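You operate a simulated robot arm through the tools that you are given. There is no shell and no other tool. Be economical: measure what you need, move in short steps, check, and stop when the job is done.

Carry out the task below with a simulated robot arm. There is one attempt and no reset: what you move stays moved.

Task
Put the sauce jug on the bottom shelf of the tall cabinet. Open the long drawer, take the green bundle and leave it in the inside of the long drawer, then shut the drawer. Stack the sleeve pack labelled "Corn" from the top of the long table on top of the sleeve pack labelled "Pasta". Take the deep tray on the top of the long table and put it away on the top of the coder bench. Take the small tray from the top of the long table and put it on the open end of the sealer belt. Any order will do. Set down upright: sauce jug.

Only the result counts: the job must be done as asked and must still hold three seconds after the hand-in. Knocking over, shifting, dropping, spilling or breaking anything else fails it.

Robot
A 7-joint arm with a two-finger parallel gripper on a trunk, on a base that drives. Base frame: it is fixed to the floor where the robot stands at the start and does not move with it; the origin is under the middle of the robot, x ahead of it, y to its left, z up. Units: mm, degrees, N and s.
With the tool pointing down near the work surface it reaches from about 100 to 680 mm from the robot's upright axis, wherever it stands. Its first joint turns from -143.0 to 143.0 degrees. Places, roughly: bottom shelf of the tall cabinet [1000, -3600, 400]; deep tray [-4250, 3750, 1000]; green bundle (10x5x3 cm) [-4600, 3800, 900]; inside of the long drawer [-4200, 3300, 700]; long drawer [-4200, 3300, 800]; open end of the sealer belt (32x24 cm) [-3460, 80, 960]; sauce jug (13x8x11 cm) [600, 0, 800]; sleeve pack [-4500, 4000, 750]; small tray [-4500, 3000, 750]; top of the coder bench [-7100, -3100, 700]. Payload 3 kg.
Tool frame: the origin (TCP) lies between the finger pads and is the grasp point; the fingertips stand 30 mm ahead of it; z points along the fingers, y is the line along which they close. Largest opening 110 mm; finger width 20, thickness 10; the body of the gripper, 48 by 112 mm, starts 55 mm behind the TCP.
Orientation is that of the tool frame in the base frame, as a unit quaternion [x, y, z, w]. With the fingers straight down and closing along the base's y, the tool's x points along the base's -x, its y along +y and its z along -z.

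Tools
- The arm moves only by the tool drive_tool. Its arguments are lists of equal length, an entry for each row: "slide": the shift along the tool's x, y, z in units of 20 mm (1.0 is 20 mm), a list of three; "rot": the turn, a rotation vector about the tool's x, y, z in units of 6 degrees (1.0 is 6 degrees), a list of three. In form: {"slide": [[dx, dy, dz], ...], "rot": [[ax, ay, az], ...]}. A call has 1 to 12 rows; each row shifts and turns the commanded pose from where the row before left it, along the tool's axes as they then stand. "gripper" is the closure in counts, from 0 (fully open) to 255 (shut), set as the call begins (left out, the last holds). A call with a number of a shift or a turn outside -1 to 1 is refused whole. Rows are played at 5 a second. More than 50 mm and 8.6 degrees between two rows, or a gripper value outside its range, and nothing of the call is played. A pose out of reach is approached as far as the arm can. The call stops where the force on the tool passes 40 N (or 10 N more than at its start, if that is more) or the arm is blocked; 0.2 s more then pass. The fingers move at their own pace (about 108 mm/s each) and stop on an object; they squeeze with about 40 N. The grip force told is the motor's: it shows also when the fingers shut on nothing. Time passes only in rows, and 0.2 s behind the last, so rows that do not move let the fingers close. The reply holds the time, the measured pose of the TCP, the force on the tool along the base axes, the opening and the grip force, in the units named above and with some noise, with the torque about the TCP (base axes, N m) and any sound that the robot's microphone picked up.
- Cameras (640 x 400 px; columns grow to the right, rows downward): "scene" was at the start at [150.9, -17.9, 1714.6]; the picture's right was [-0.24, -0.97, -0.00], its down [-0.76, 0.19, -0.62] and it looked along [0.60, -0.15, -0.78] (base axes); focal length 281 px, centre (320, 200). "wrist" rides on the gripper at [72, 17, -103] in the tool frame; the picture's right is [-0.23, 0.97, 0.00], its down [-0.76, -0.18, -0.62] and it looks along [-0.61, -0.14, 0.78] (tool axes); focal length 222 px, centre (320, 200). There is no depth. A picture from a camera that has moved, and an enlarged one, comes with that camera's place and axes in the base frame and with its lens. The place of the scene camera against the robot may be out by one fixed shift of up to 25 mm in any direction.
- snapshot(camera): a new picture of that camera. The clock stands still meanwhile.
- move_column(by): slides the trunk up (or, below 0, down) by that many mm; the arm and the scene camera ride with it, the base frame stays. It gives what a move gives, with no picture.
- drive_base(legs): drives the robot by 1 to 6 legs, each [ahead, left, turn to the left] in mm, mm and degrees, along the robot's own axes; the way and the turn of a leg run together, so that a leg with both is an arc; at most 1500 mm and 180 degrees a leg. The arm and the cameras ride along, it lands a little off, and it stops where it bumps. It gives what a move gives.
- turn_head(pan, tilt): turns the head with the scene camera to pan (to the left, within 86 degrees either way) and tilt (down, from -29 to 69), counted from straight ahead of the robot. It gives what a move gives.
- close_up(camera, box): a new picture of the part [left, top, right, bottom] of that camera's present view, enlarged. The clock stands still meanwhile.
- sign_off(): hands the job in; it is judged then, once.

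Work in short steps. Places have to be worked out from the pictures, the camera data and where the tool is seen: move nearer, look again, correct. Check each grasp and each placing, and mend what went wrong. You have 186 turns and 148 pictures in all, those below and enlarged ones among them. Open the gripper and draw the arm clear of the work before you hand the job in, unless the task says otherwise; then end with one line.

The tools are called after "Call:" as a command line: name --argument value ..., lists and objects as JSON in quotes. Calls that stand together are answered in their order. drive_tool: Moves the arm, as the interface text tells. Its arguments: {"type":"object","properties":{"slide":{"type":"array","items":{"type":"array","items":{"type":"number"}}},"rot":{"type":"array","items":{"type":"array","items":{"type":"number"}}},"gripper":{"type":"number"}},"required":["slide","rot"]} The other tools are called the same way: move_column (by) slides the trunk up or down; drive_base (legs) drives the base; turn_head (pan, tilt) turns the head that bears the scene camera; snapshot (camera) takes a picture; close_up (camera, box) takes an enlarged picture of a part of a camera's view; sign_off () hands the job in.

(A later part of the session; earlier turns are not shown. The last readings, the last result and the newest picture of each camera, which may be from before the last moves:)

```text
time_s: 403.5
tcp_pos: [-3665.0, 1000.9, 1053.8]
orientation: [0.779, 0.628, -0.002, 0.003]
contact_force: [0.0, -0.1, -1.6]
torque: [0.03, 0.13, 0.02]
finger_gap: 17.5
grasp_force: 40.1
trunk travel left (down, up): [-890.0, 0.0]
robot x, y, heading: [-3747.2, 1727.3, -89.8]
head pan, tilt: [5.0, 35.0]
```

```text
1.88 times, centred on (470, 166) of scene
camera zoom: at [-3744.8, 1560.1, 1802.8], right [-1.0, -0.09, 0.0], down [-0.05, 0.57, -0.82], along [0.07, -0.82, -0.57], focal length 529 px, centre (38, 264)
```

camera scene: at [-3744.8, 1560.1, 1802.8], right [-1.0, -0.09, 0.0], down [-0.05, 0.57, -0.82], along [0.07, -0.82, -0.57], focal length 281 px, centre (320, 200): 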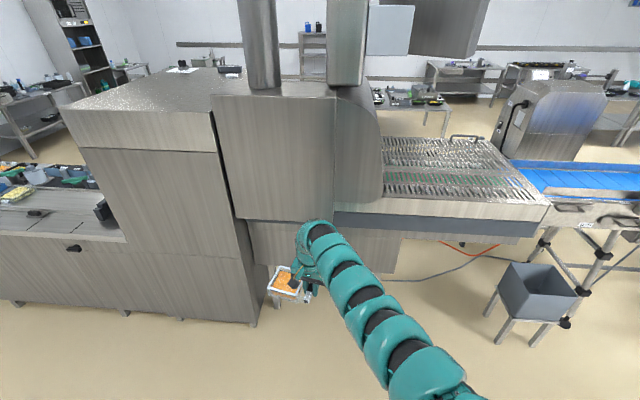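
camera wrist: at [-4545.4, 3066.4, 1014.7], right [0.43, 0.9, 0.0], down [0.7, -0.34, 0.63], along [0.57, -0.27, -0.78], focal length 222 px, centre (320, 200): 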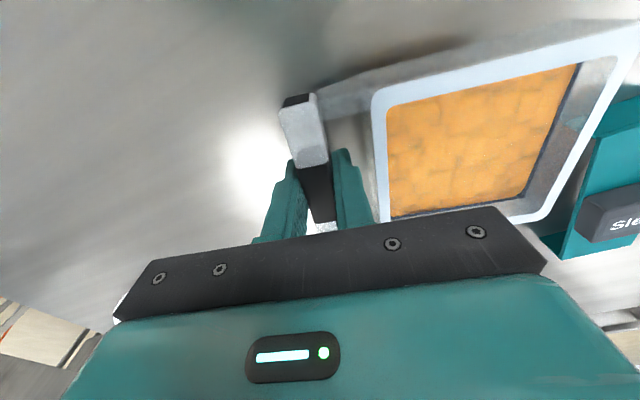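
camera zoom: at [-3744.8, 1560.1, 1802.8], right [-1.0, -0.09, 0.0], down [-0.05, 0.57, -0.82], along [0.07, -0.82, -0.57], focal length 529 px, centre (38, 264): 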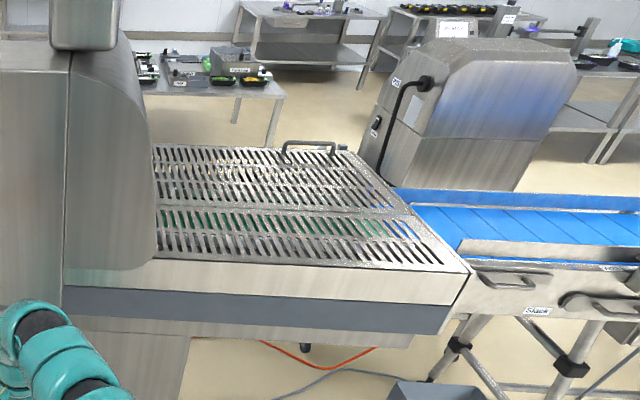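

The open end must be on the far (south) side of the line. I go around the east end: east along y≈1700, then south in the aisle at x≈-350 to y≈-1000, and look west.

Call:
drive_base --legs '[[0, 0, 90], [1500, 0, 0], [1500, 0, 0], [400, 0, 0], [0, 0, -90], [1400, 0, 0]]'

Call:
drive_base --legs '[[1300, 0, 0]]'

Call:
turn_head --pan -80 --tilt 25

Call:
snapshot --camera "scene"

```text
time_s: 434.2
tcp_pos: [-188.9, -363.6, 1053.4]
orientation: [0.766, 0.642, -0.002, 0.003]
contact_force: [0.2, 0.2, -1.2]
torque: [0.03, 0.11, -0.03]
finger_gap: 17.7
grasp_force: 40.0
trunk travel left (down, up): [-890.0, 0.0]
robot x, y, heading: [-305.8, 361.6, -88.0]
head pan, tilt: [5.0, 35.0]
```

```text
time_s: 440.8
tcp_pos: [-129.7, -1671.1, 1053.0]
orientation: [0.765, 0.644, -0.002, 0.004]
contact_force: [-0.7, 1.1, -1.8]
torque: [0.0, 0.07, 0.01]
finger_gap: 17.5
grasp_force: 39.9
trunk travel left (down, up): [-890.0, 0.0]
robot x, y, heading: [-249.3, -948.1, -87.7]
head pan, tilt: [5.0, 35.0]
```

```text
time_s: 442.4
tcp_pos: [-130.2, -1671.5, 1053.6]
orientation: [0.766, 0.643, -0.002, 0.003]
contact_force: [-0.5, 1.0, -0.7]
torque: [0.01, 0.1, 0.0]
finger_gap: 17.5
grasp_force: 40.6
trunk travel left (down, up): [-890.0, 0.0]
robot x, y, heading: [-248.5, -948.9, -87.0]
head pan, tilt: [-80.0, 25.0]
```

```text
50 pictures are left
camera scene: at [-337.0, -1048.4, 1818.7], right [-0.22, 0.98, 0.0], down [0.41, 0.09, -0.91], along [-0.88, -0.2, -0.42], focal length 281 px, centre (320, 200)
```

scene: 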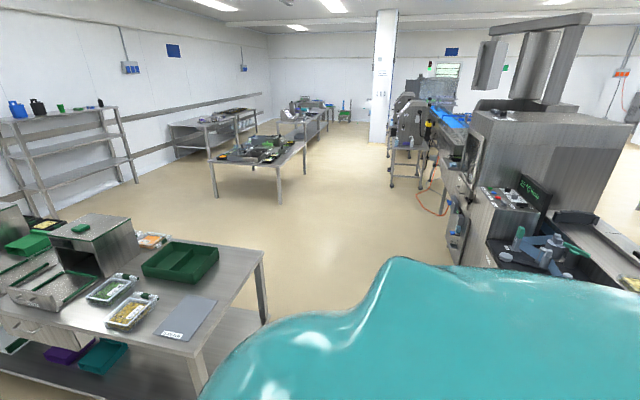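

The passage between island (y≈-1640) and line (y≈-400) is about 1.2 m. I turn to face west along y≈-1000 and drive to x≈-2250, then look.

Call:
drive_base --legs '[[0, 0, -93], [1500, 0, 0], [500, 0, 0]]'

Call:
turn_head --pan -40 --tilt 28

Call:
snapshot --camera "scene"

```text
time_s: 456.3
tcp_pos: [-2973.7, -993.5, 1053.5]
orientation: [0.993, -0.117, -0.004, 0.002]
contact_force: [-0.8, -0.2, -0.9]
torque: [0.11, -0.03, -0.02]
finger_gap: 17.4
grasp_force: 39.9
trunk travel left (down, up): [-890.0, 0.0]
robot x, y, heading: [-2243.3, -923.2, 179.1]
head pan, tilt: [-80.0, 25.0]
```

```text
time_s: 457.4
tcp_pos: [-2974.3, -992.5, 1053.5]
orientation: [0.993, -0.116, -0.004, 0.001]
contact_force: [0.6, -0.1, -1.8]
torque: [0.12, -0.02, 0.03]
finger_gap: 17.7
grasp_force: 39.8
trunk travel left (down, up): [-890.0, 0.0]
robot x, y, heading: [-2246.6, -918.4, 178.7]
head pan, tilt: [-40.0, 28.0]
```

```text
49 pictures are left
camera scene: at [-2396.8, -858.9, 1813.9], right [0.66, 0.75, 0.0], down [0.35, -0.31, -0.88], along [-0.67, 0.58, -0.47], focal length 281 px, centre (320, 200)
```

scene: 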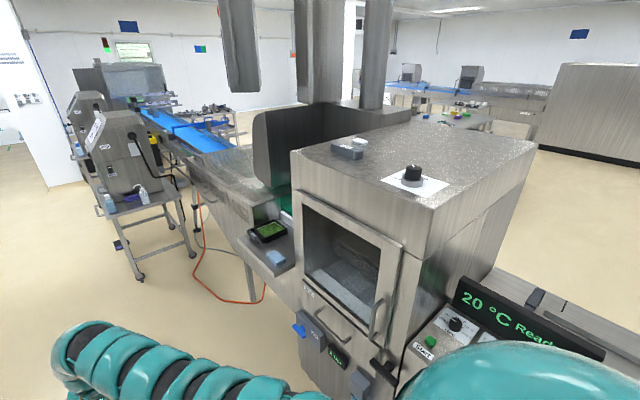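

The region between the sealing box and the slatted cover shows a green belt at ≈(285,195). Zoom.

Call:
close_up --camera "scene" --box '[200, 100, 440, 250]'

```text
2.67 times, centred on (320, 175) of scene
camera zoom: at [-2396.8, -858.9, 1813.9], right [0.66, 0.75, 0.0], down [0.35, -0.31, -0.88], along [-0.67, 0.58, -0.47], focal length 749 px, centre (320, 267)
```

zoom: 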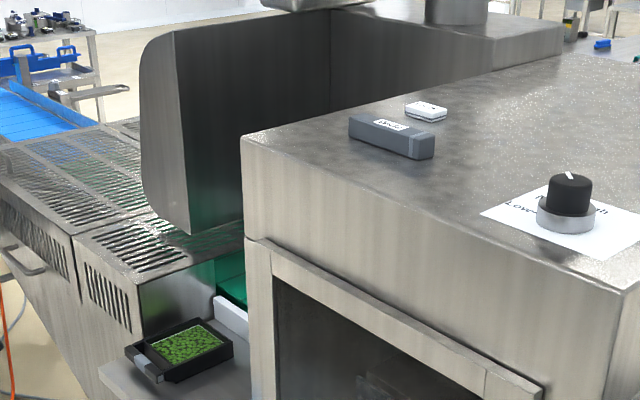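

The green belt section between the sealing box and slatted tunnel is the open end; it is reached from the south. I position at (-3445,-1260) and turn north.

Call:
drive_base --legs '[[1200, 330, 0], [0, 0, -89]]'

Call:
turn_head --pan 0 --tilt 32

Call:
snapshot --camera "scene"

```text
time_s: 467.5
tcp_pos: [-3536.9, -507.2, 1053.4]
orientation: [-0.626, 0.78, 0.003, 0.002]
contact_force: [-0.4, -1.0, -0.4]
torque: [-0.03, -0.1, -0.01]
finger_gap: 17.7
grasp_force: 39.8
trunk travel left (down, up): [-890.0, 0.0]
robot x, y, heading: [-3452.7, -1234.6, 89.9]
head pan, tilt: [-40.0, 28.0]
```

```text
time_s: 468.6
tcp_pos: [-3538.8, -508.6, 1053.9]
orientation: [-0.626, 0.78, 0.003, 0.002]
contact_force: [0.3, 0.6, -1.3]
torque: [-0.02, -0.11, 0.01]
finger_gap: 17.4
grasp_force: 40.1
trunk travel left (down, up): [-890.0, 0.0]
robot x, y, heading: [-3451.8, -1236.5, 89.6]
head pan, tilt: [0.0, 32.0]
```

```text
47 pictures are left
camera scene: at [-3457.2, -1063.8, 1807.5], right [1.0, -0.01, 0.0], down [0.0, -0.53, -0.85], along [0.0, 0.85, -0.53], focal length 281 px, centre (320, 200)
```

scene: 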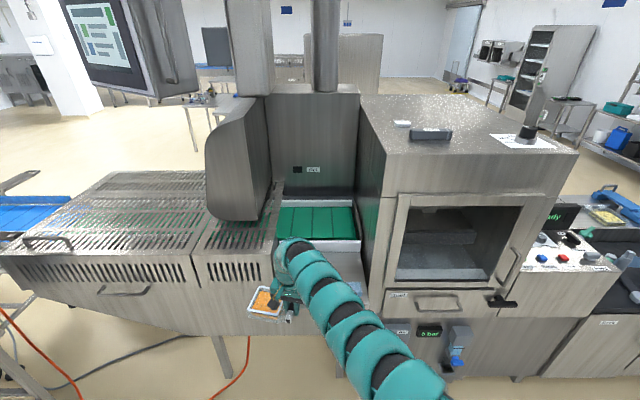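

The open belt: x≈-3650…-3270, y≈-60…220, z≈960. I square the tray (yaw 12.5°), raise 20 mm, shift right 150 mm and advance 430 mm, then check.

Call:
drive_tool --slide '[[0, 0, -0.5], [0, 0, -0.5], [0, 0, 0]]' --rot '[[0, 0, -0.7], [0, 0, -0.7], [0, 0, -0.68]]'

Call:
drive_base --legs '[[0, -155, 0], [380, 0, 0]]'

Call:
turn_head --pan 15 --tilt 48

Call:
snapshot --camera "scene"

Call:
snapshot --camera "wrist"

```text
time_s: 469.4
tcp_pos: [-3537.8, -507.2, 1074.1]
orientation: [0.707, -0.707, -0.003, -0.001]
contact_force: [0.4, -0.6, -2.3]
torque: [0.0, -0.1, 0.01]
finger_gap: 17.5
grasp_force: 39.9
trunk travel left (down, up): [-890.0, 0.0]
robot x, y, heading: [-3455.2, -1236.8, 89.9]
head pan, tilt: [0.0, 32.0]
```

```text
time_s: 472.8
tcp_pos: [-3380.3, -124.3, 1073.3]
orientation: [-0.707, 0.708, 0.004, 0.002]
contact_force: [0.4, -0.1, -1.7]
torque: [-0.03, -0.1, -0.04]
finger_gap: 17.8
grasp_force: 39.9
trunk travel left (down, up): [-890.0, 0.0]
robot x, y, heading: [-3296.0, -852.5, 89.7]
head pan, tilt: [0.0, 32.0]
```

```text
time_s: 473.6
tcp_pos: [-3381.3, -124.6, 1074.0]
orientation: [-0.707, 0.707, 0.003, 0.002]
contact_force: [-0.6, 0.0, -1.1]
torque: [-0.02, -0.1, 0.03]
finger_gap: 17.4
grasp_force: 39.7
trunk travel left (down, up): [-890.0, 0.0]
robot x, y, heading: [-3298.1, -855.0, 90.1]
head pan, tilt: [15.0, 48.0]
```

```text
46 pictures are left
camera scene: at [-3320.0, -695.1, 1784.0], right [0.97, 0.25, 0.0], down [0.19, -0.72, -0.67], along [-0.17, 0.65, -0.74], focal length 281 px, centre (320, 200)
```

scene: 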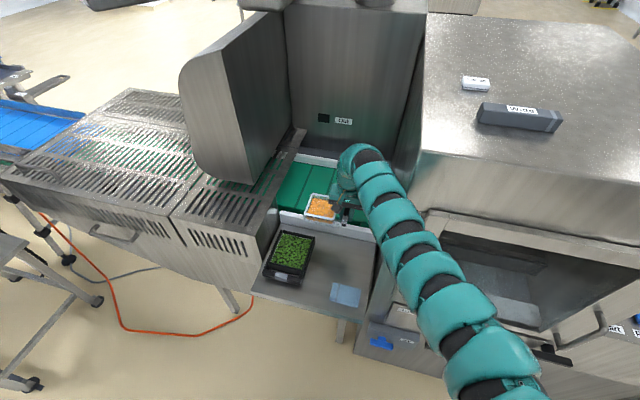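

```text
45 pictures are left
camera wrist: at [-3397.4, -197.9, 1176.8], right [-0.97, 0.23, 0.0], down [0.18, 0.76, 0.63], along [0.14, 0.61, -0.78], focal length 222 px, centre (320, 200)
```

wrist: 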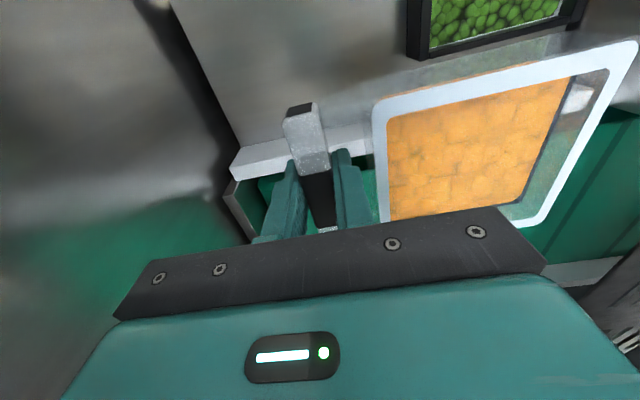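

Belt spans y≈-78…+200; TCP x is good. I advance 180 mm so the tray centre is at y≈60.

Call:
drive_base --legs '[[110, 0, 0], [72, 0, 0]]'

Call:
snapshot --camera "wrist"

Call:
snapshot --camera "scene"

```text
time_s: 475.0
tcp_pos: [-3464.1, -32.7, 1077.0]
orientation: [0.738, -0.675, -0.002, -0.007]
contact_force: [-0.1, 0.2, -1.1]
torque: [-0.02, -0.07, -0.03]
finger_gap: 17.5
grasp_force: 39.8
trunk travel left (down, up): [-890.0, 0.0]
robot x, y, heading: [-3315.9, -732.4, 92.9]
head pan, tilt: [15.0, 48.0]
stopped in leg 2: the robot was blocked; the commanded pose is now the measured one
```

```text
44 pictures are left
camera wrist: at [-3474.7, -107.0, 1179.7], right [-0.99, 0.14, 0.0], down [0.11, 0.77, 0.63], along [0.09, 0.63, -0.77], focal length 222 px, centre (320, 200)
```

wrist: 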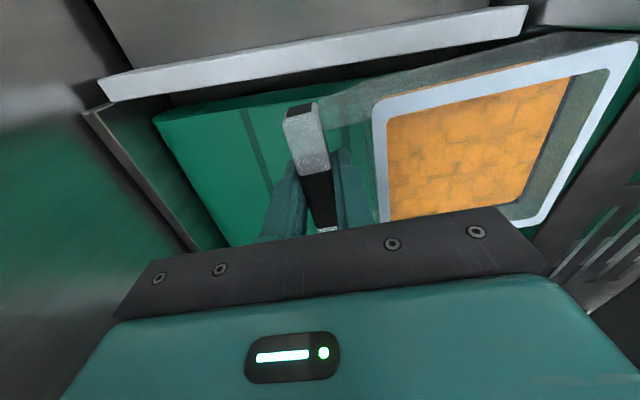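

```text
43 pictures are left
camera scene: at [-3360.5, -594.0, 1785.3], right [0.95, 0.31, 0.01], down [0.24, -0.7, -0.67], along [-0.2, 0.64, -0.74], focal length 281 px, centre (320, 200)
```

scene: 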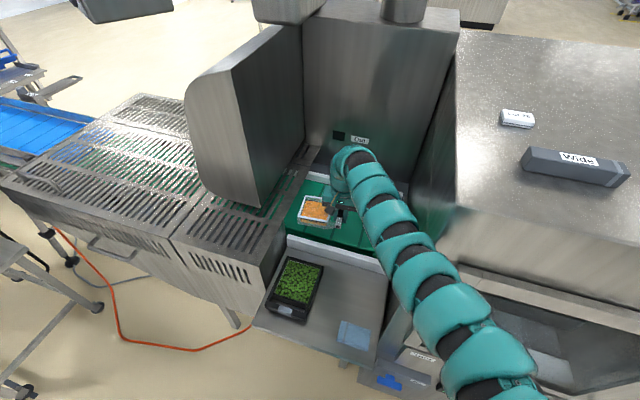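

The base bumped the side shelf. Being offset further east clears it: back off, straighten, shift right 165, and swing the arm left 128 mm.

Call:
drive_base --legs '[[-110, 0, 0], [0, 0, -2.9], [0, -175, 0]]'

Call:
drive_tool --slide '[[0.17, 0.92, 0], [0.17, 0.92, 0], [0.17, 0.92, 0], [0.17, 0.92, 0], [0.17, 0.92, 0], [0.17, 0.92, 0], [0.17, 0.92, 0]]' --rot '[[0, 0, 0], [0, 0, 0], [0, 0, 0], [0, 0, 0], [0, 0, 0], [0, 0, 0], [0, 0, 0]]'

Call:
snapshot --camera "scene"

```text
time_s: 477.3
tcp_pos: [-3398.6, -141.0, 1070.0]
orientation: [0.749, -0.662, 0.002, 0.003]
contact_force: [-0.1, 0.6, -1.6]
torque: [0.04, -0.1, 0.0]
finger_gap: 17.4
grasp_force: 40.9
trunk travel left (down, up): [-890.0, 0.0]
robot x, y, heading: [-3234.6, -829.1, 92.9]
head pan, tilt: [15.0, 48.0]
stopped in leg 3: the robot was blocked; the commanded pose is now the measured one
```

```text
time_s: 478.9
tcp_pos: [-3476.5, -182.2, 1070.9]
orientation: [0.744, -0.668, 0.002, 0.005]
contact_force: [0.4, 0.3, -1.1]
torque: [0.05, -0.11, 0.01]
finger_gap: 17.6
grasp_force: 40.2
out of reach, approached as far as the arm can: row 4, 5, 6, 7
trunk travel left (down, up): [-890.0, 0.0]
robot x, y, heading: [-3231.9, -828.0, 92.6]
head pan, tilt: [15.0, 48.0]
```

```text
42 pictures are left
camera scene: at [-3266.2, -676.1, 1784.0], right [0.95, 0.3, 0.0], down [0.23, -0.71, -0.67], along [-0.2, 0.64, -0.74], focal length 281 px, centre (320, 200)
```

scene: 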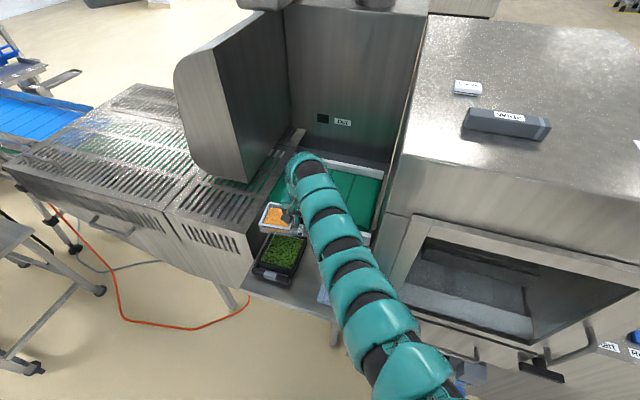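

The arm's elbow, which comes from the right, is what touched the box corner. I back out, straighten, go further left with the base, and swing the arm right so it enters straight.

Call:
drive_base --legs '[[-250, 0, 0], [0, 0, -2.6], [0, 275, 0]]'

Call:
drive_tool --slide '[[-0.29, -1, 0], [-0.29, -1, 0], [-0.29, -1, 0], [-0.29, -1, 0], [-0.29, -1, 0], [-0.29, -1, 0], [-0.29, -1, 0], [-0.29, -1, 0], [-0.29, -1, 0], [-0.29, -1, 0], [-0.29, -1, 0], [-0.29, -1, 0]]' --rot '[[0, 0, 0], [0, 0, 0], [0, 0, 0], [0, 0, 0], [0, 0, 0], [0, 0, 0], [0, 0, 0], [0, 0, 0], [0, 0, 0], [0, 0, 0], [0, 0, 0], [0, 0, 0]]'

Call:
drive_tool --slide '[[0, -0.9, 0], [0, -0.9, 0], [0, -0.9, 0], [0, -0.9, 0]]' --rot '[[0, 0, 0.3], [0, 0, 0.3], [0, 0, 0], [0, 0, 0]]'

Call:
snapshot --camera "scene"

```text
time_s: 482.7
tcp_pos: [-3707.3, -420.1, 1070.5]
orientation: [0.726, -0.688, 0.004, 0.006]
contact_force: [0.2, -0.3, -1.2]
torque: [0.0, -0.12, 0.0]
finger_gap: 17.6
grasp_force: 40.1
trunk travel left (down, up): [-890.0, 0.0]
robot x, y, heading: [-3501.9, -1082.5, 90.0]
head pan, tilt: [15.0, 48.0]
```

```text
time_s: 485.3
tcp_pos: [-3470.5, -337.4, 1068.9]
orientation: [0.727, -0.687, 0.003, 0.006]
contact_force: [-0.5, 1.0, -1.0]
torque: [0.0, -0.07, 0.01]
finger_gap: 17.5
grasp_force: 39.6
trunk travel left (down, up): [-890.0, 0.0]
robot x, y, heading: [-3504.4, -1082.9, 89.5]
head pan, tilt: [15.0, 48.0]
```

```text
time_s: 486.3
tcp_pos: [-3397.8, -335.2, 1069.4]
orientation: [-0.705, 0.709, -0.002, -0.006]
contact_force: [0.1, 0.5, -1.7]
torque: [0.0, -0.09, -0.01]
finger_gap: 17.5
grasp_force: 39.7
trunk travel left (down, up): [-890.0, 0.0]
robot x, y, heading: [-3500.7, -1081.3, 89.9]
head pan, tilt: [15.0, 48.0]
```

```text
41 pictures are left
camera scene: at [-3521.7, -923.5, 1783.9], right [0.97, 0.25, 0.0], down [0.19, -0.72, -0.67], along [-0.17, 0.65, -0.74], focal length 281 px, centre (320, 200)
```

scene: 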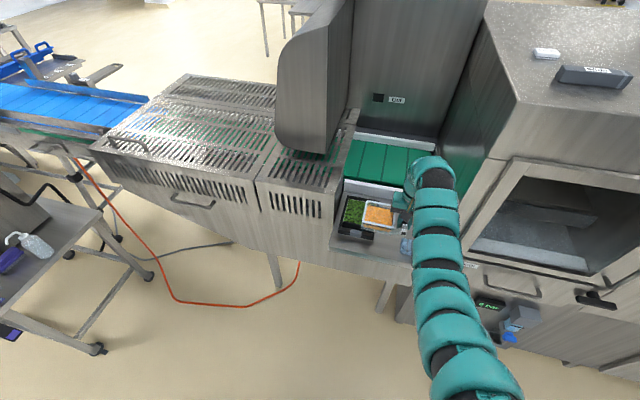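

The arm is now straight. Shift left 35 mm, then advance 220 mm and check clearances.

Call:
drive_base --legs '[[0, 35, 0], [260, 0, 0]]'

Call:
snapshot --camera "scene"

```text
time_s: 488.6
tcp_pos: [-3434.3, -71.2, 1067.9]
orientation: [-0.706, 0.708, -0.003, -0.005]
contact_force: [0.4, 0.3, -1.0]
torque: [-0.02, -0.1, 0.03]
finger_gap: 17.5
grasp_force: 40.3
trunk travel left (down, up): [-890.0, 0.0]
robot x, y, heading: [-3532.9, -819.0, 89.9]
head pan, tilt: [15.0, 48.0]
```

```text
40 pictures are left
camera scene: at [-3556.5, -657.5, 1783.8], right [0.97, 0.26, 0.0], down [0.19, -0.72, -0.67], along [-0.17, 0.65, -0.74], focal length 281 px, centre (320, 200)
```

scene: 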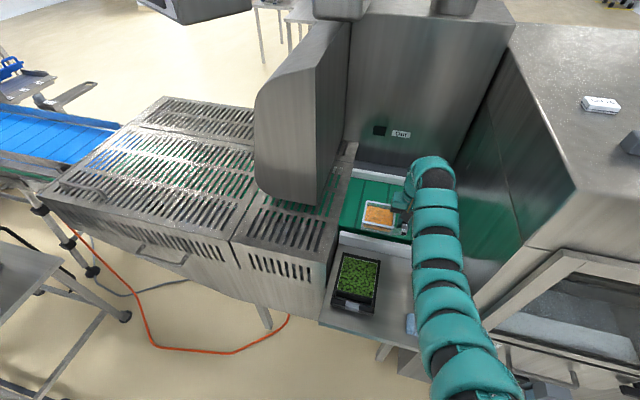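

Good clearance. Advance 90 mm more.

Call:
drive_base --legs '[[92, 0, 0]]'

Call:
snapshot --camera "wrist"

```text
time_s: 489.7
tcp_pos: [-3433.1, 22.1, 1068.1]
orientation: [-0.706, 0.708, -0.004, -0.006]
contact_force: [-0.5, 0.4, -1.7]
torque: [-0.04, -0.11, -0.01]
finger_gap: 17.6
grasp_force: 39.8
trunk travel left (down, up): [-890.0, 0.0]
robot x, y, heading: [-3531.2, -720.1, 89.7]
head pan, tilt: [15.0, 48.0]
```

```text
39 pictures are left
camera wrist: at [-3450.4, -48.4, 1172.5], right [-0.97, 0.23, 0.0], down [0.18, 0.77, 0.61], along [0.14, 0.6, -0.79], focal length 222 px, centre (320, 200)
```

wrist: 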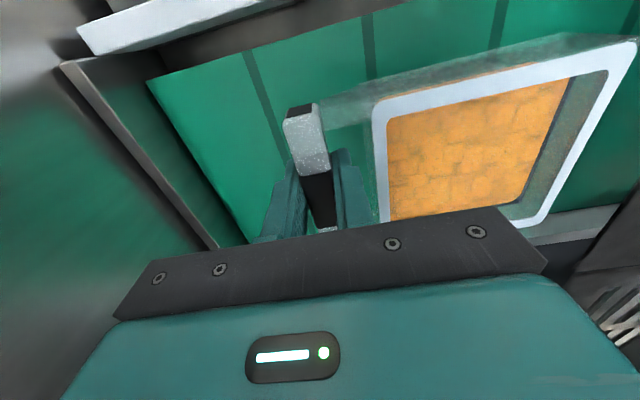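

Tray is fully above the belt with no contact. Lower 42 mm, then creep.

Call:
move_column --by -42

Call:
move_column --by -8

Call:
snapshot --camera "wrist"

```text
time_s: 490.6
tcp_pos: [-3433.2, 20.7, 1027.0]
orientation: [-0.706, 0.709, -0.003, -0.005]
contact_force: [-0.2, -0.2, -0.6]
torque: [0.03, -0.06, -0.05]
finger_gap: 17.7
grasp_force: 40.0
trunk travel left (down, up): [-848.0, 42.0]
robot x, y, heading: [-3532.4, -724.4, 89.8]
head pan, tilt: [15.0, 48.0]
```

```text
time_s: 491.1
tcp_pos: [-3434.4, 21.6, 1018.2]
orientation: [-0.705, 0.709, -0.002, -0.007]
contact_force: [0.8, 0.6, -1.1]
torque: [-0.02, -0.07, 0.0]
finger_gap: 17.3
grasp_force: 40.3
trunk travel left (down, up): [-840.0, 50.0]
robot x, y, heading: [-3532.5, -723.8, 89.9]
head pan, tilt: [15.0, 48.0]
```

```text
38 pictures are left
camera wrist: at [-3450.5, -49.4, 1123.1], right [-0.97, 0.23, 0.0], down [0.18, 0.77, 0.61], along [0.14, 0.6, -0.79], focal length 222 px, centre (320, 200)
```

wrist: 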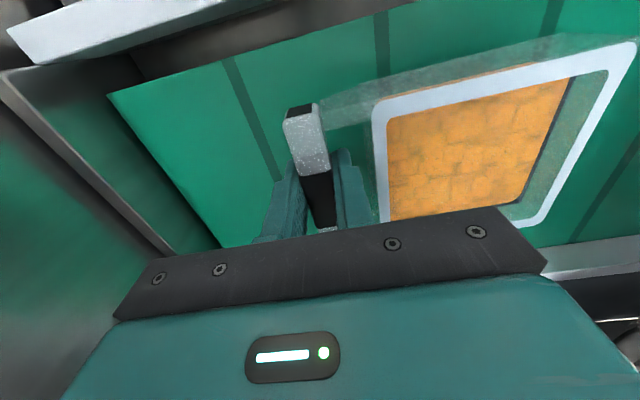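

Still free. Creep down with the arm in 3 mm rows (force-limited).

Call:
drive_tool --slide '[[0, 0, 0.15], [0, 0, 0.15], [0, 0, 0.15], [0, 0, 0.15], [0, 0, 0.15]]' --rot '[[0, 0, 0], [0, 0, 0], [0, 0, 0], [0, 0, 0], [0, 0, 0]]'

```text
time_s: 492.3
tcp_pos: [-3433.6, 21.6, 1003.6]
orientation: [-0.705, 0.709, -0.003, -0.006]
contact_force: [-0.4, -0.5, -1.5]
torque: [0.0, -0.08, 0.0]
finger_gap: 17.7
grasp_force: 39.3
trunk travel left (down, up): [-840.0, 50.0]
robot x, y, heading: [-3532.9, -720.9, 89.9]
head pan, tilt: [15.0, 48.0]
```

Not yet in contact at 1004; continue creeping.

Call:
drive_tool --slide '[[0, 0, 0.2], [0, 0, 0.2], [0, 0, 0.2], [0, 0, 0.2], [0, 0, 0.2], [0, 0, 0.2], [0, 0, 0.2], [0, 0, 0.2]]' --rot '[[0, 0, 0], [0, 0, 0], [0, 0, 0], [0, 0, 0], [0, 0, 0], [0, 0, 0], [0, 0, 0], [0, 0, 0]]'

Call:
snapshot --camera "wrist"

```text
time_s: 494.1
tcp_pos: [-3434.4, 21.9, 979.5]
orientation: [-0.705, 0.709, 0.004, 0.0]
contact_force: [1.0, -4.7, 19.4]
torque: [-1.06, 0.6, 0.17]
finger_gap: 17.9
grasp_force: 39.9
trunk travel left (down, up): [-840.0, 50.0]
robot x, y, heading: [-3532.5, -726.9, 89.9]
head pan, tilt: [15.0, 48.0]
stopped in row 8: the force on the tool passed its limit at 44 N (the readings are from after the stop); the commanded pose is now the measured one
```

```text
37 pictures are left
camera wrist: at [-3450.3, -49.0, 1083.7], right [-0.97, 0.23, 0.01], down [0.19, 0.76, 0.62], along [0.14, 0.61, -0.78], focal length 222 px, centre (320, 200)
```

wrist: 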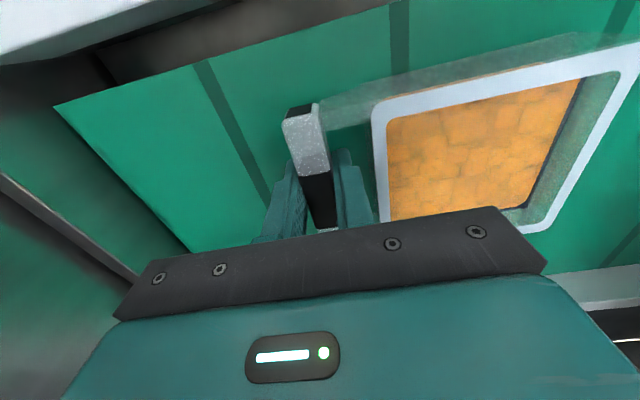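

Contact reached. Release to 33 mm and lift straight up.

Call:
drive_tool --slide '[[0, 0, -0.1], [0, 0, 0], [0, 0, 0], [0, 0, 0]]' --rot '[[0, 0, 0], [0, 0, 0], [0, 0, 0], [0, 0, 0]]' --gripper 178

Call:
move_column --by 48

Call:
snapshot --camera "wrist"

```text
time_s: 495.1
tcp_pos: [-3434.7, 23.4, 980.0]
orientation: [-0.705, 0.71, 0.001, -0.001]
contact_force: [-6.6, 2.4, 16.0]
torque: [0.09, -0.22, 0.08]
finger_gap: 29.4
grasp_force: 0.0
trunk travel left (down, up): [-840.0, 50.0]
robot x, y, heading: [-3527.7, -719.6, 89.9]
head pan, tilt: [15.0, 48.0]
```

```text
time_s: 496.0
tcp_pos: [-3433.2, 24.0, 1026.7]
orientation: [-0.705, 0.71, 0.0, -0.002]
contact_force: [-0.4, -1.1, -0.2]
torque: [0.04, -0.01, -0.03]
finger_gap: 32.8
grasp_force: 0.1
trunk travel left (down, up): [-888.0, 2.0]
robot x, y, heading: [-3527.9, -724.2, 89.6]
head pan, tilt: [15.0, 48.0]
```

```text
36 pictures are left
camera wrist: at [-3449.7, -47.9, 1130.2], right [-0.97, 0.23, 0.0], down [0.19, 0.76, 0.62], along [0.14, 0.6, -0.78], focal length 222 px, centre (320, 200)
```

wrist: 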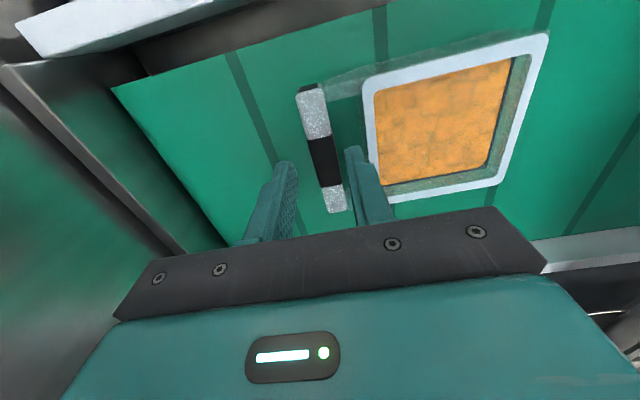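

Small tray rests flat on the belt. Raise, back out, and drive back around the east end.

Call:
drive_tool --slide '[[0, 0, -1], [0, 0, -1], [0, 0, -0.5]]' --rot '[[0, 0, 0], [0, 0, 0], [0, 0, 0]]'

Call:
drive_base --legs '[[-310, 0, 0], [0, 0, -90], [1500, 0, 0], [1500, 0, 0], [100, 0, 0], [0, 0, 90]]'

Call:
drive_base --legs '[[1500, 0, 0], [1250, 0, 0], [0, 0, 90], [1400, 0, 0], [1100, 0, 0]]'

```text
time_s: 496.8
tcp_pos: [-3431.9, 24.0, 1077.1]
orientation: [-0.704, 0.71, 0.0, -0.001]
contact_force: [-1.3, 0.2, 0.2]
torque: [0.01, -0.01, 0.04]
finger_gap: 33.2
grasp_force: 0.0
trunk travel left (down, up): [-888.0, 2.0]
robot x, y, heading: [-3535.1, -723.4, 89.9]
head pan, tilt: [15.0, 48.0]
```

```text
time_s: 521.4
tcp_pos: [-335.3, -342.3, 1076.5]
orientation: [-0.704, 0.711, 0.0, -0.003]
contact_force: [-0.5, -0.3, 0.7]
torque: [0.03, -0.01, 0.01]
finger_gap: 33.1
grasp_force: 0.0
trunk travel left (down, up): [-888.0, 2.0]
robot x, y, heading: [-439.1, -1093.1, 89.4]
head pan, tilt: [15.0, 48.0]
```

```text
time_s: 550.5
tcp_pos: [-3660.7, 1826.0, 1077.1]
orientation: [1.0, -0.008, 0.002, 0.001]
contact_force: [0.3, 0.6, -1.1]
torque: [0.01, 0.01, 0.01]
finger_gap: 33.1
grasp_force: 0.0
trunk travel left (down, up): [-888.0, 2.0]
robot x, y, heading: [-2916.3, 1716.6, 179.4]
head pan, tilt: [15.0, 48.0]
```

Next the sleeve pack and bundle from the table's north end. I drive around to (-4600,4950) facing south.

Call:
drive_base --legs '[[0, -1500, 0.6], [0, -1500, 0], [0, -230, 0], [1500, 0, 0], [180, 0, 0], [0, 0, 90]]'

Call:
drive_tool --slide '[[0, 0, 0], [0, 0, 0], [0, 0, 0], [0, 0, 0], [0, 0, 0], [0, 0, 0], [0, 0, 0], [0, 0, 0], [0, 0, 0], [0, 0, 0], [0, 0, 0], [0, 0, 0]]' --rot '[[0, 0, 1], [0, 0, 1], [0, 0, 1], [0, 0, 1], [0, 0, 1], [0, 0, 1], [0, 0, 1], [0, 0, 1], [0, 0, 1], [0, 0, 1], [0, 0, 1], [0, 0, 1]]' --gripper 0

Call:
turn_head --pan 0 --tilt 52

Call:
snapshot --camera "scene"

```text
time_s: 578.4
tcp_pos: [-4648.4, 4234.4, 1076.1]
orientation: [0.709, 0.705, 0.002, 0.001]
contact_force: [0.4, 0.4, -0.2]
torque: [0.0, 0.02, 0.0]
finger_gap: 33.1
grasp_force: 0.1
trunk travel left (down, up): [-888.0, 2.0]
robot x, y, heading: [-4547.7, 4981.4, -89.9]
head pan, tilt: [15.0, 48.0]
```

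```text
time_s: 581.0
tcp_pos: [-4647.4, 4234.6, 1076.0]
orientation: [0.988, 0.153, 0.002, 0.0]
contact_force: [-0.1, 0.3, 0.5]
torque: [0.0, -0.01, 0.03]
finger_gap: 109.9
grasp_force: 0.1
trunk travel left (down, up): [-888.0, 2.0]
robot x, y, heading: [-4549.9, 4986.1, -90.2]
head pan, tilt: [15.0, 48.0]
```

```text
time_s: 581.7
tcp_pos: [-4647.6, 4234.6, 1076.4]
orientation: [0.988, 0.155, 0.002, -0.001]
contact_force: [-0.6, -0.2, -0.4]
torque: [0.05, -0.01, 0.03]
finger_gap: 110.2
grasp_force: 0.0
trunk travel left (down, up): [-888.0, 2.0]
robot x, y, heading: [-4549.2, 4985.1, -90.2]
head pan, tilt: [0.0, 52.0]
```

```text
35 pictures are left
camera scene: at [-4551.6, 4828.1, 1776.5], right [-1.0, 0.0, 0.0], down [0.0, 0.79, -0.62], along [0.0, -0.62, -0.79], focal length 281 px, centre (320, 200)
```

scene: 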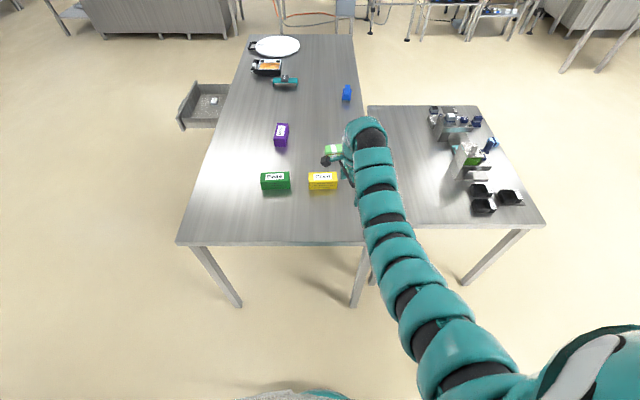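

Corn ≈(-4575,4040). Finish the yaw, move the base left 72 and ahead 185, then view from the wrist.

Call:
drive_tool --slide '[[0, 0, 0], [0, 0, 0], [0, 0, 0]]' --rot '[[0, 0, 1], [0, 0, 1], [0, 0, 1]]'

Call:
drive_base --legs '[[185, 75, 0]]'

Call:
move_column --by -80

Call:
snapshot --camera "wrist"

```text
time_s: 582.5
tcp_pos: [-4647.9, 4234.3, 1076.6]
orientation: [1.0, -0.003, 0.001, -0.001]
contact_force: [0.0, -0.5, 0.5]
torque: [-0.02, 0.0, -0.03]
finger_gap: 109.7
grasp_force: 0.0
trunk travel left (down, up): [-888.0, 2.0]
robot x, y, heading: [-4552.3, 4979.7, -89.9]
head pan, tilt: [0.0, 52.0]
```

```text
time_s: 584.1
tcp_pos: [-4572.3, 4051.1, 1075.8]
orientation: [1.0, -0.002, 0.001, -0.001]
contact_force: [0.4, 0.1, -0.3]
torque: [0.02, 0.04, -0.01]
finger_gap: 110.0
grasp_force: 0.1
trunk travel left (down, up): [-888.0, 2.0]
robot x, y, heading: [-4474.7, 4799.5, -90.0]
head pan, tilt: [0.0, 52.0]
```

```text
time_s: 585.3
tcp_pos: [-4572.9, 4051.6, 997.7]
orientation: [1.0, -0.002, 0.002, -0.001]
contact_force: [1.3, -0.4, -0.5]
torque: [-0.01, 0.03, -0.01]
finger_gap: 110.3
grasp_force: 0.0
trunk travel left (down, up): [-808.0, 82.0]
robot x, y, heading: [-4473.0, 4801.4, -89.9]
head pan, tilt: [0.0, 52.0]
```

```text
34 pictures are left
camera wrist: at [-4501.6, 4034.7, 1101.0], right [-0.23, -0.97, 0.0], down [-0.76, 0.18, 0.62], along [-0.6, 0.15, -0.78], focal length 222 px, centre (320, 200)
```

wrist: 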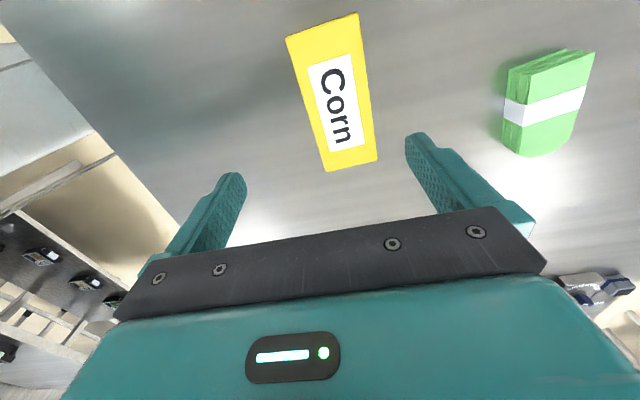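

Corn centre ≈(-4566,4033), ~125×57, rotated ~2°. Bundle ≈(-4622,3828). I align with the base (18 mm ahead, 6 left) and yaw 2°, then lower the trunk 105 mm.

Call:
drive_base --legs '[[18, 7, 0]]'

Call:
drive_tool --slide '[[0, 0, 0]]' --rot '[[0, 0, -0.38]]'

Call:
move_column --by -80

Call:
snapshot --camera "wrist"

```text
time_s: 586.1
tcp_pos: [-4566.6, 4032.5, 996.2]
orientation: [1.0, -0.003, 0.002, -0.001]
contact_force: [-0.8, 0.1, -0.8]
torque: [0.04, 0.02, -0.02]
finger_gap: 110.0
grasp_force: 0.1
trunk travel left (down, up): [-808.0, 82.0]
robot x, y, heading: [-4469.9, 4779.5, -89.8]
head pan, tilt: [0.0, 52.0]
```

```text
time_s: 586.5
tcp_pos: [-4566.6, 4033.1, 997.2]
orientation: [1.0, 0.018, 0.002, -0.001]
contact_force: [-0.7, -0.2, -0.5]
torque: [0.0, -0.02, 0.03]
finger_gap: 109.9
grasp_force: 0.0
trunk travel left (down, up): [-808.0, 82.0]
robot x, y, heading: [-4466.8, 4779.7, -89.9]
head pan, tilt: [0.0, 52.0]
```

```text
time_s: 587.6
tcp_pos: [-4566.5, 4033.2, 917.6]
orientation: [1.0, 0.018, 0.002, -0.001]
contact_force: [0.6, 0.8, -0.3]
torque: [0.01, 0.0, 0.0]
finger_gap: 109.8
grasp_force: 0.1
trunk travel left (down, up): [-728.0, 162.0]
robot x, y, heading: [-4466.2, 4781.7, -90.1]
head pan, tilt: [0.0, 52.0]
```

```text
33 pictures are left
camera wrist: at [-4494.1, 4019.6, 1020.9], right [-0.19, -0.98, 0.0], down [-0.77, 0.15, 0.62], along [-0.61, 0.12, -0.78], focal length 222 px, centre (320, 200)
```

wrist: 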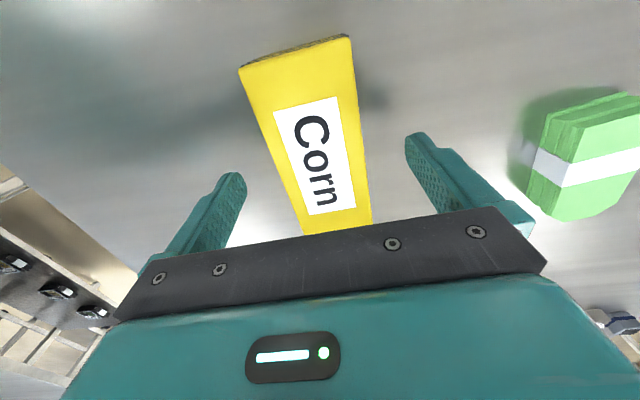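

Corn (top z≈884) is centred between the fingers. Lower 50 mm and close.

Call:
move_column --by -50

Call:
drive_tool --slide '[[0, 0, 0], [0, 0, 0], [0, 0, 0], [0, 0, 0]]' --rot '[[0, 0, 0], [0, 0, 0], [0, 0, 0], [0, 0, 0]]' --gripper 255

Call:
move_column --by 60

Call:
snapshot --camera "wrist"

```text
time_s: 588.4
tcp_pos: [-4566.5, 4032.8, 881.4]
orientation: [1.0, 0.018, 0.003, 0.003]
contact_force: [-0.7, 13.4, 14.1]
torque: [1.22, 0.19, -0.11]
finger_gap: 109.9
grasp_force: 0.2
trunk travel left (down, up): [-685.0, 205.0]
robot x, y, heading: [-4470.7, 4781.5, -90.0]
head pan, tilt: [0.0, 52.0]
stopped: the force on the tool passed its limit at 48 N (the readings are from after the stop); the commanded pose is now the measured one
```

```text
time_s: 589.4
tcp_pos: [-4566.4, 4031.6, 880.4]
orientation: [1.0, 0.017, 0.003, 0.004]
contact_force: [-0.3, 3.9, 13.2]
torque: [0.55, -0.08, 0.08]
finger_gap: 54.9
grasp_force: 40.1
trunk travel left (down, up): [-685.0, 205.0]
robot x, y, heading: [-4463.0, 4786.0, -89.9]
head pan, tilt: [0.0, 52.0]
```

```text
time_s: 590.4
tcp_pos: [-4567.6, 4031.5, 939.4]
orientation: [1.0, 0.017, 0.002, 0.003]
contact_force: [0.0, 0.3, -1.5]
torque: [-0.01, 0.02, 0.01]
finger_gap: 54.5
grasp_force: 39.8
trunk travel left (down, up): [-745.0, 145.0]
robot x, y, heading: [-4463.3, 4778.4, -90.0]
head pan, tilt: [0.0, 52.0]
```

```text
32 pictures are left
camera wrist: at [-4494.4, 4017.6, 1042.3], right [-0.19, -0.98, 0.0], down [-0.77, 0.15, 0.62], along [-0.61, 0.12, -0.79], focal length 222 px, centre (320, 200)
```

wrist: 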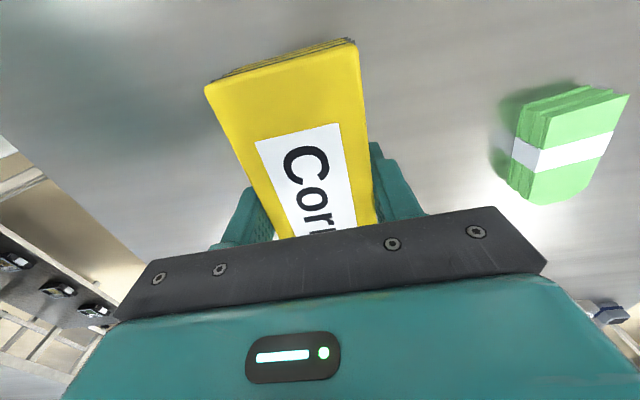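

Corn is gripped (table top is actually ≈850). To avoid the open drawer I'll place it from (-3650,3890) with heading ≈-160°. Raise and drive around the north-east corner.

Call:
move_column --by 145

Call:
drive_base --legs '[[-200, 0, 0], [0, 0, -70.2], [-953, 343, 0], [369, 1026, 0]]'

Call:
drive_tool --slide '[[0, 0, 0], [0, 0, 0], [0, 0, 0], [0, 0, 0]]' --rot '[[0, 0, 0.82], [0, 0, 0.82], [0, 0, 0.82], [0, 0, 0.82]]'

Call:
turn_head --pan 0 --tilt 50

Call:
snapshot --camera "scene"

```text
time_s: 592.1
tcp_pos: [-4566.4, 4030.8, 1082.8]
orientation: [1.0, 0.018, 0.003, 0.003]
contact_force: [-0.2, 0.8, -2.1]
torque: [0.0, 0.0, 0.0]
finger_gap: 54.8
grasp_force: 40.2
trunk travel left (down, up): [-890.0, 0.0]
robot x, y, heading: [-4469.6, 4784.4, -90.1]
head pan, tilt: [0.0, 52.0]
```

```text
time_s: 606.8
tcp_pos: [-4178.5, 3718.1, 1083.6]
orientation: [0.833, -0.554, 0.0, 0.004]
contact_force: [0.7, -0.3, -2.0]
torque: [-0.01, 0.0, -0.04]
finger_gap: 54.7
grasp_force: 39.9
trunk travel left (down, up): [-890.0, 0.0]
robot x, y, heading: [-3439.5, 3896.5, -159.0]
head pan, tilt: [0.0, 52.0]
```

```text
time_s: 607.8
tcp_pos: [-4179.0, 3718.7, 1083.7]
orientation: [0.726, -0.688, 0.001, 0.002]
contact_force: [-0.2, -0.1, -2.3]
torque: [0.0, -0.02, -0.02]
finger_gap: 54.7
grasp_force: 40.1
trunk travel left (down, up): [-890.0, 0.0]
robot x, y, heading: [-3440.8, 3892.6, -158.9]
head pan, tilt: [0.0, 52.0]
```

```text
time_s: 608.4
tcp_pos: [-4177.4, 3719.1, 1083.1]
orientation: [0.726, -0.688, 0.001, 0.003]
contact_force: [0.0, -0.6, -2.4]
torque: [0.01, -0.03, 0.0]
finger_gap: 54.7
grasp_force: 39.9
trunk travel left (down, up): [-890.0, 0.0]
robot x, y, heading: [-3444.0, 3892.1, -159.0]
head pan, tilt: [0.0, 50.0]
```

```text
31 pictures are left
camera scene: at [-3591.6, 3837.4, 1781.6], right [-0.35, 0.94, 0.0], down [0.72, 0.27, -0.64], along [-0.6, -0.23, -0.77], focal length 281 px, centre (320, 200)
```

scene: 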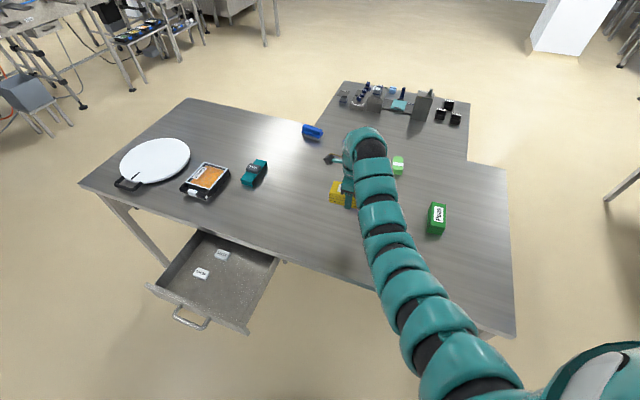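

Pasta is hidden beneath the arm; I move most of the way (ahead 150, right 85) and look with the wrist camera.

Call:
drive_base --legs '[[150, -85, 0]]'

Call:
snapshot --camera "wrist"

```text
time_s: 609.9
tcp_pos: [-4350.4, 3743.1, 1082.9]
orientation: [0.726, -0.687, 0.002, 0.003]
contact_force: [-0.7, -0.7, -2.2]
torque: [0.02, -0.01, 0.03]
finger_gap: 55.0
grasp_force: 40.3
trunk travel left (down, up): [-890.0, 0.0]
robot x, y, heading: [-3611.0, 3922.3, -159.3]
head pan, tilt: [0.0, 50.0]
```

```text
30 pictures are left
camera wrist: at [-4362.4, 3672.6, 1186.7], right [-0.99, 0.17, 0.0], down [0.14, 0.77, 0.62], along [0.11, 0.61, -0.79], focal length 222 px, centre (320, 200)
```

wrist: 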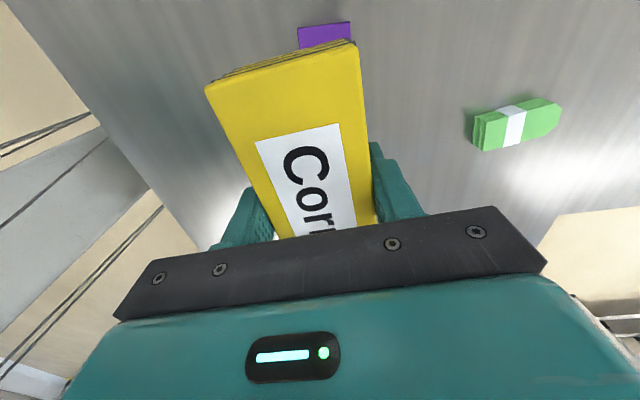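

Pasta's south end is at x≈-4394…-4339, y≈3674, so its centre is ≈(-4366,3736). Advance 17 mm, yaw 4°, then lower the trunk 140 mm.

Call:
drive_base --legs '[[17, 1, 0]]'

Call:
drive_tool --slide '[[0, 0, 0]]' --rot '[[0, 0, 0.7]]'

Call:
move_column --by -140

Call:
snapshot --camera "wrist"

Call:
close_up --camera "scene" --box '[240, 120, 400, 220]'

```text
time_s: 610.6
tcp_pos: [-4364.7, 3737.6, 1082.9]
orientation: [0.727, -0.687, 0.0, 0.003]
contact_force: [-0.7, -0.6, -1.3]
torque: [0.03, 0.01, 0.0]
finger_gap: 54.9
grasp_force: 40.0
trunk travel left (down, up): [-890.0, 0.0]
robot x, y, heading: [-3631.2, 3911.3, -159.3]
head pan, tilt: [0.0, 50.0]
```

```text
time_s: 611.0
tcp_pos: [-4362.7, 3738.5, 1083.4]
orientation: [-0.701, 0.713, -0.001, -0.003]
contact_force: [1.0, 0.5, -0.7]
torque: [0.01, 0.03, -0.01]
finger_gap: 54.8
grasp_force: 39.9
trunk travel left (down, up): [-890.0, 0.0]
robot x, y, heading: [-3628.9, 3910.1, -159.0]
head pan, tilt: [0.0, 50.0]
```

```text
time_s: 612.7
tcp_pos: [-4363.7, 3737.8, 943.6]
orientation: [-0.701, 0.713, -0.002, -0.004]
contact_force: [-0.6, 0.0, -2.1]
torque: [0.02, -0.01, -0.01]
finger_gap: 54.7
grasp_force: 40.3
trunk travel left (down, up): [-750.0, 140.0]
robot x, y, heading: [-3625.1, 3910.6, -159.1]
head pan, tilt: [0.0, 50.0]
```

```text
29 pictures are left
camera wrist: at [-4381.9, 3666.8, 1047.6], right [-0.97, 0.24, 0.0], down [0.19, 0.76, 0.62], along [0.15, 0.6, -0.79], focal length 222 px, centre (320, 200)
```

wrist: 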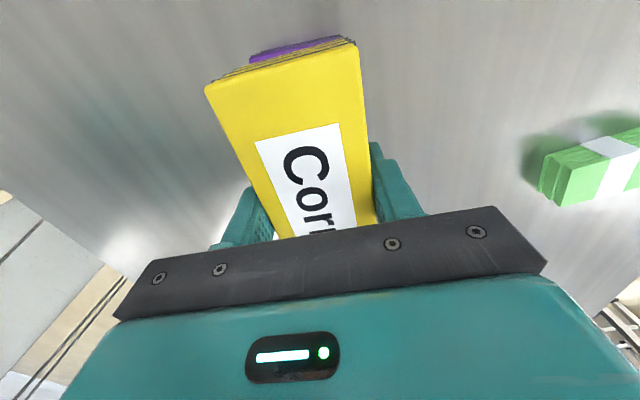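

```text
4.00 times, centred on (320, 170) of scene
camera zoom: at [-3777.2, 3857.1, 1641.7], right [-0.36, 0.93, 0.0], down [0.72, 0.27, -0.64], along [-0.6, -0.23, -0.77], focal length 1124 px, centre (320, 320)
```

zoom: 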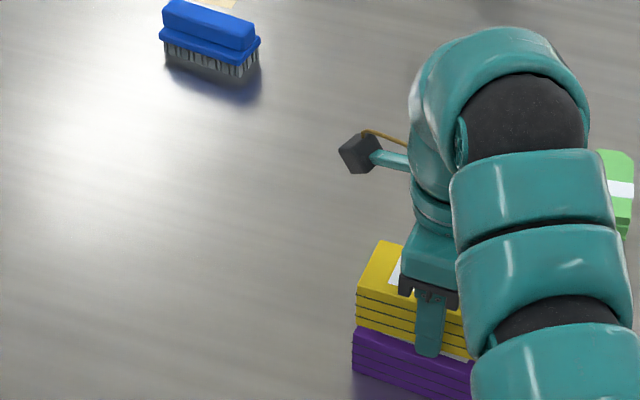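

Corn is aligned over Pasta within a few mm. Lower 20 mm, then creep.

Call:
move_column --by -20

Call:
drive_tool --slide '[[0, 0, 0.15], [0, 0, 0.15], [0, 0, 0.15], [0, 0, 0.15], [0, 0, 0.15]]' --rot '[[0, 0, 0], [0, 0, 0], [0, 0, 0], [0, 0, 0], [0, 0, 0]]'

```text
time_s: 613.5
tcp_pos: [-4367.2, 3738.5, 930.3]
orientation: [-0.701, 0.713, 0.002, -0.009]
contact_force: [1.5, -0.2, 14.0]
torque: [0.88, -0.54, -0.06]
finger_gap: 54.5
grasp_force: 39.4
trunk travel left (down, up): [-731.0, 159.0]
robot x, y, heading: [-3629.8, 3910.1, -158.8]
head pan, tilt: [0.0, 50.0]
stopped: the force on the tool passed its limit at 44 N (the readings are from after the stop); the commanded pose is now the measured one
```

```text
time_s: 614.0
tcp_pos: [-4366.9, 3736.8, 931.3]
orientation: [-0.701, 0.713, 0.003, -0.014]
contact_force: [3.5, 0.3, 21.0]
torque: [1.01, -0.78, -0.11]
finger_gap: 54.8
grasp_force: 39.8
trunk travel left (down, up): [-731.0, 159.0]
robot x, y, heading: [-3628.4, 3912.0, -159.1]
head pan, tilt: [0.0, 50.0]
stopped in row 2: the force on the tool passed its limit at 44 N (the readings are from after the stop); the commanded pose is now the measured one
```

Contact with Pasta's top (z≈900). Release.

Call:
drive_tool --slide '[[0, 0, -0.1], [0, 0, 0], [0, 0, 0], [0, 0, 0]]' --rot '[[0, 0, 0], [0, 0, 0], [0, 0, 0], [0, 0, 0]]' --gripper 60

Call:
move_column --by 120

Call:
snapshot --camera "wrist"

```text
time_s: 615.0
tcp_pos: [-4368.3, 3735.6, 930.6]
orientation: [-0.701, 0.713, 0.002, -0.011]
contact_force: [-0.2, -4.9, 10.0]
torque: [-0.02, -0.45, -0.13]
finger_gap: 83.8
grasp_force: 0.2
trunk travel left (down, up): [-731.0, 159.0]
robot x, y, heading: [-3627.8, 3911.1, -159.2]
head pan, tilt: [0.0, 50.0]
```

```text
time_s: 616.5
tcp_pos: [-4368.9, 3736.4, 1048.6]
orientation: [-0.7, 0.714, 0.002, -0.011]
contact_force: [0.4, 0.2, -0.6]
torque: [-0.02, 0.01, 0.01]
finger_gap: 84.2
grasp_force: 0.0
trunk travel left (down, up): [-851.0, 39.0]
robot x, y, heading: [-3627.0, 3909.9, -159.1]
head pan, tilt: [0.0, 50.0]
```

```text
27 pictures are left
camera wrist: at [-4385.1, 3666.3, 1153.9], right [-0.97, 0.24, 0.01], down [0.2, 0.77, 0.61], along [0.14, 0.59, -0.79], focal length 222 px, centre (320, 200)
```

wrist: 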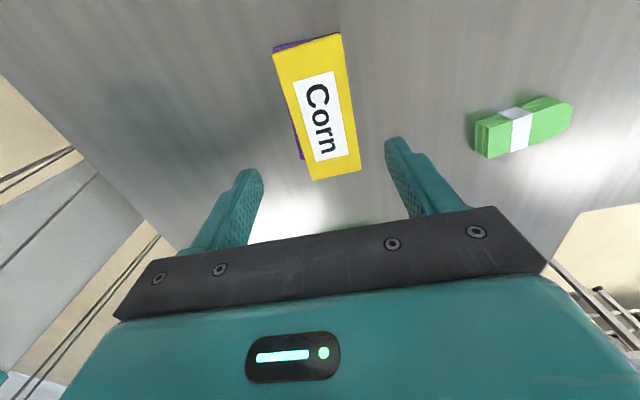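

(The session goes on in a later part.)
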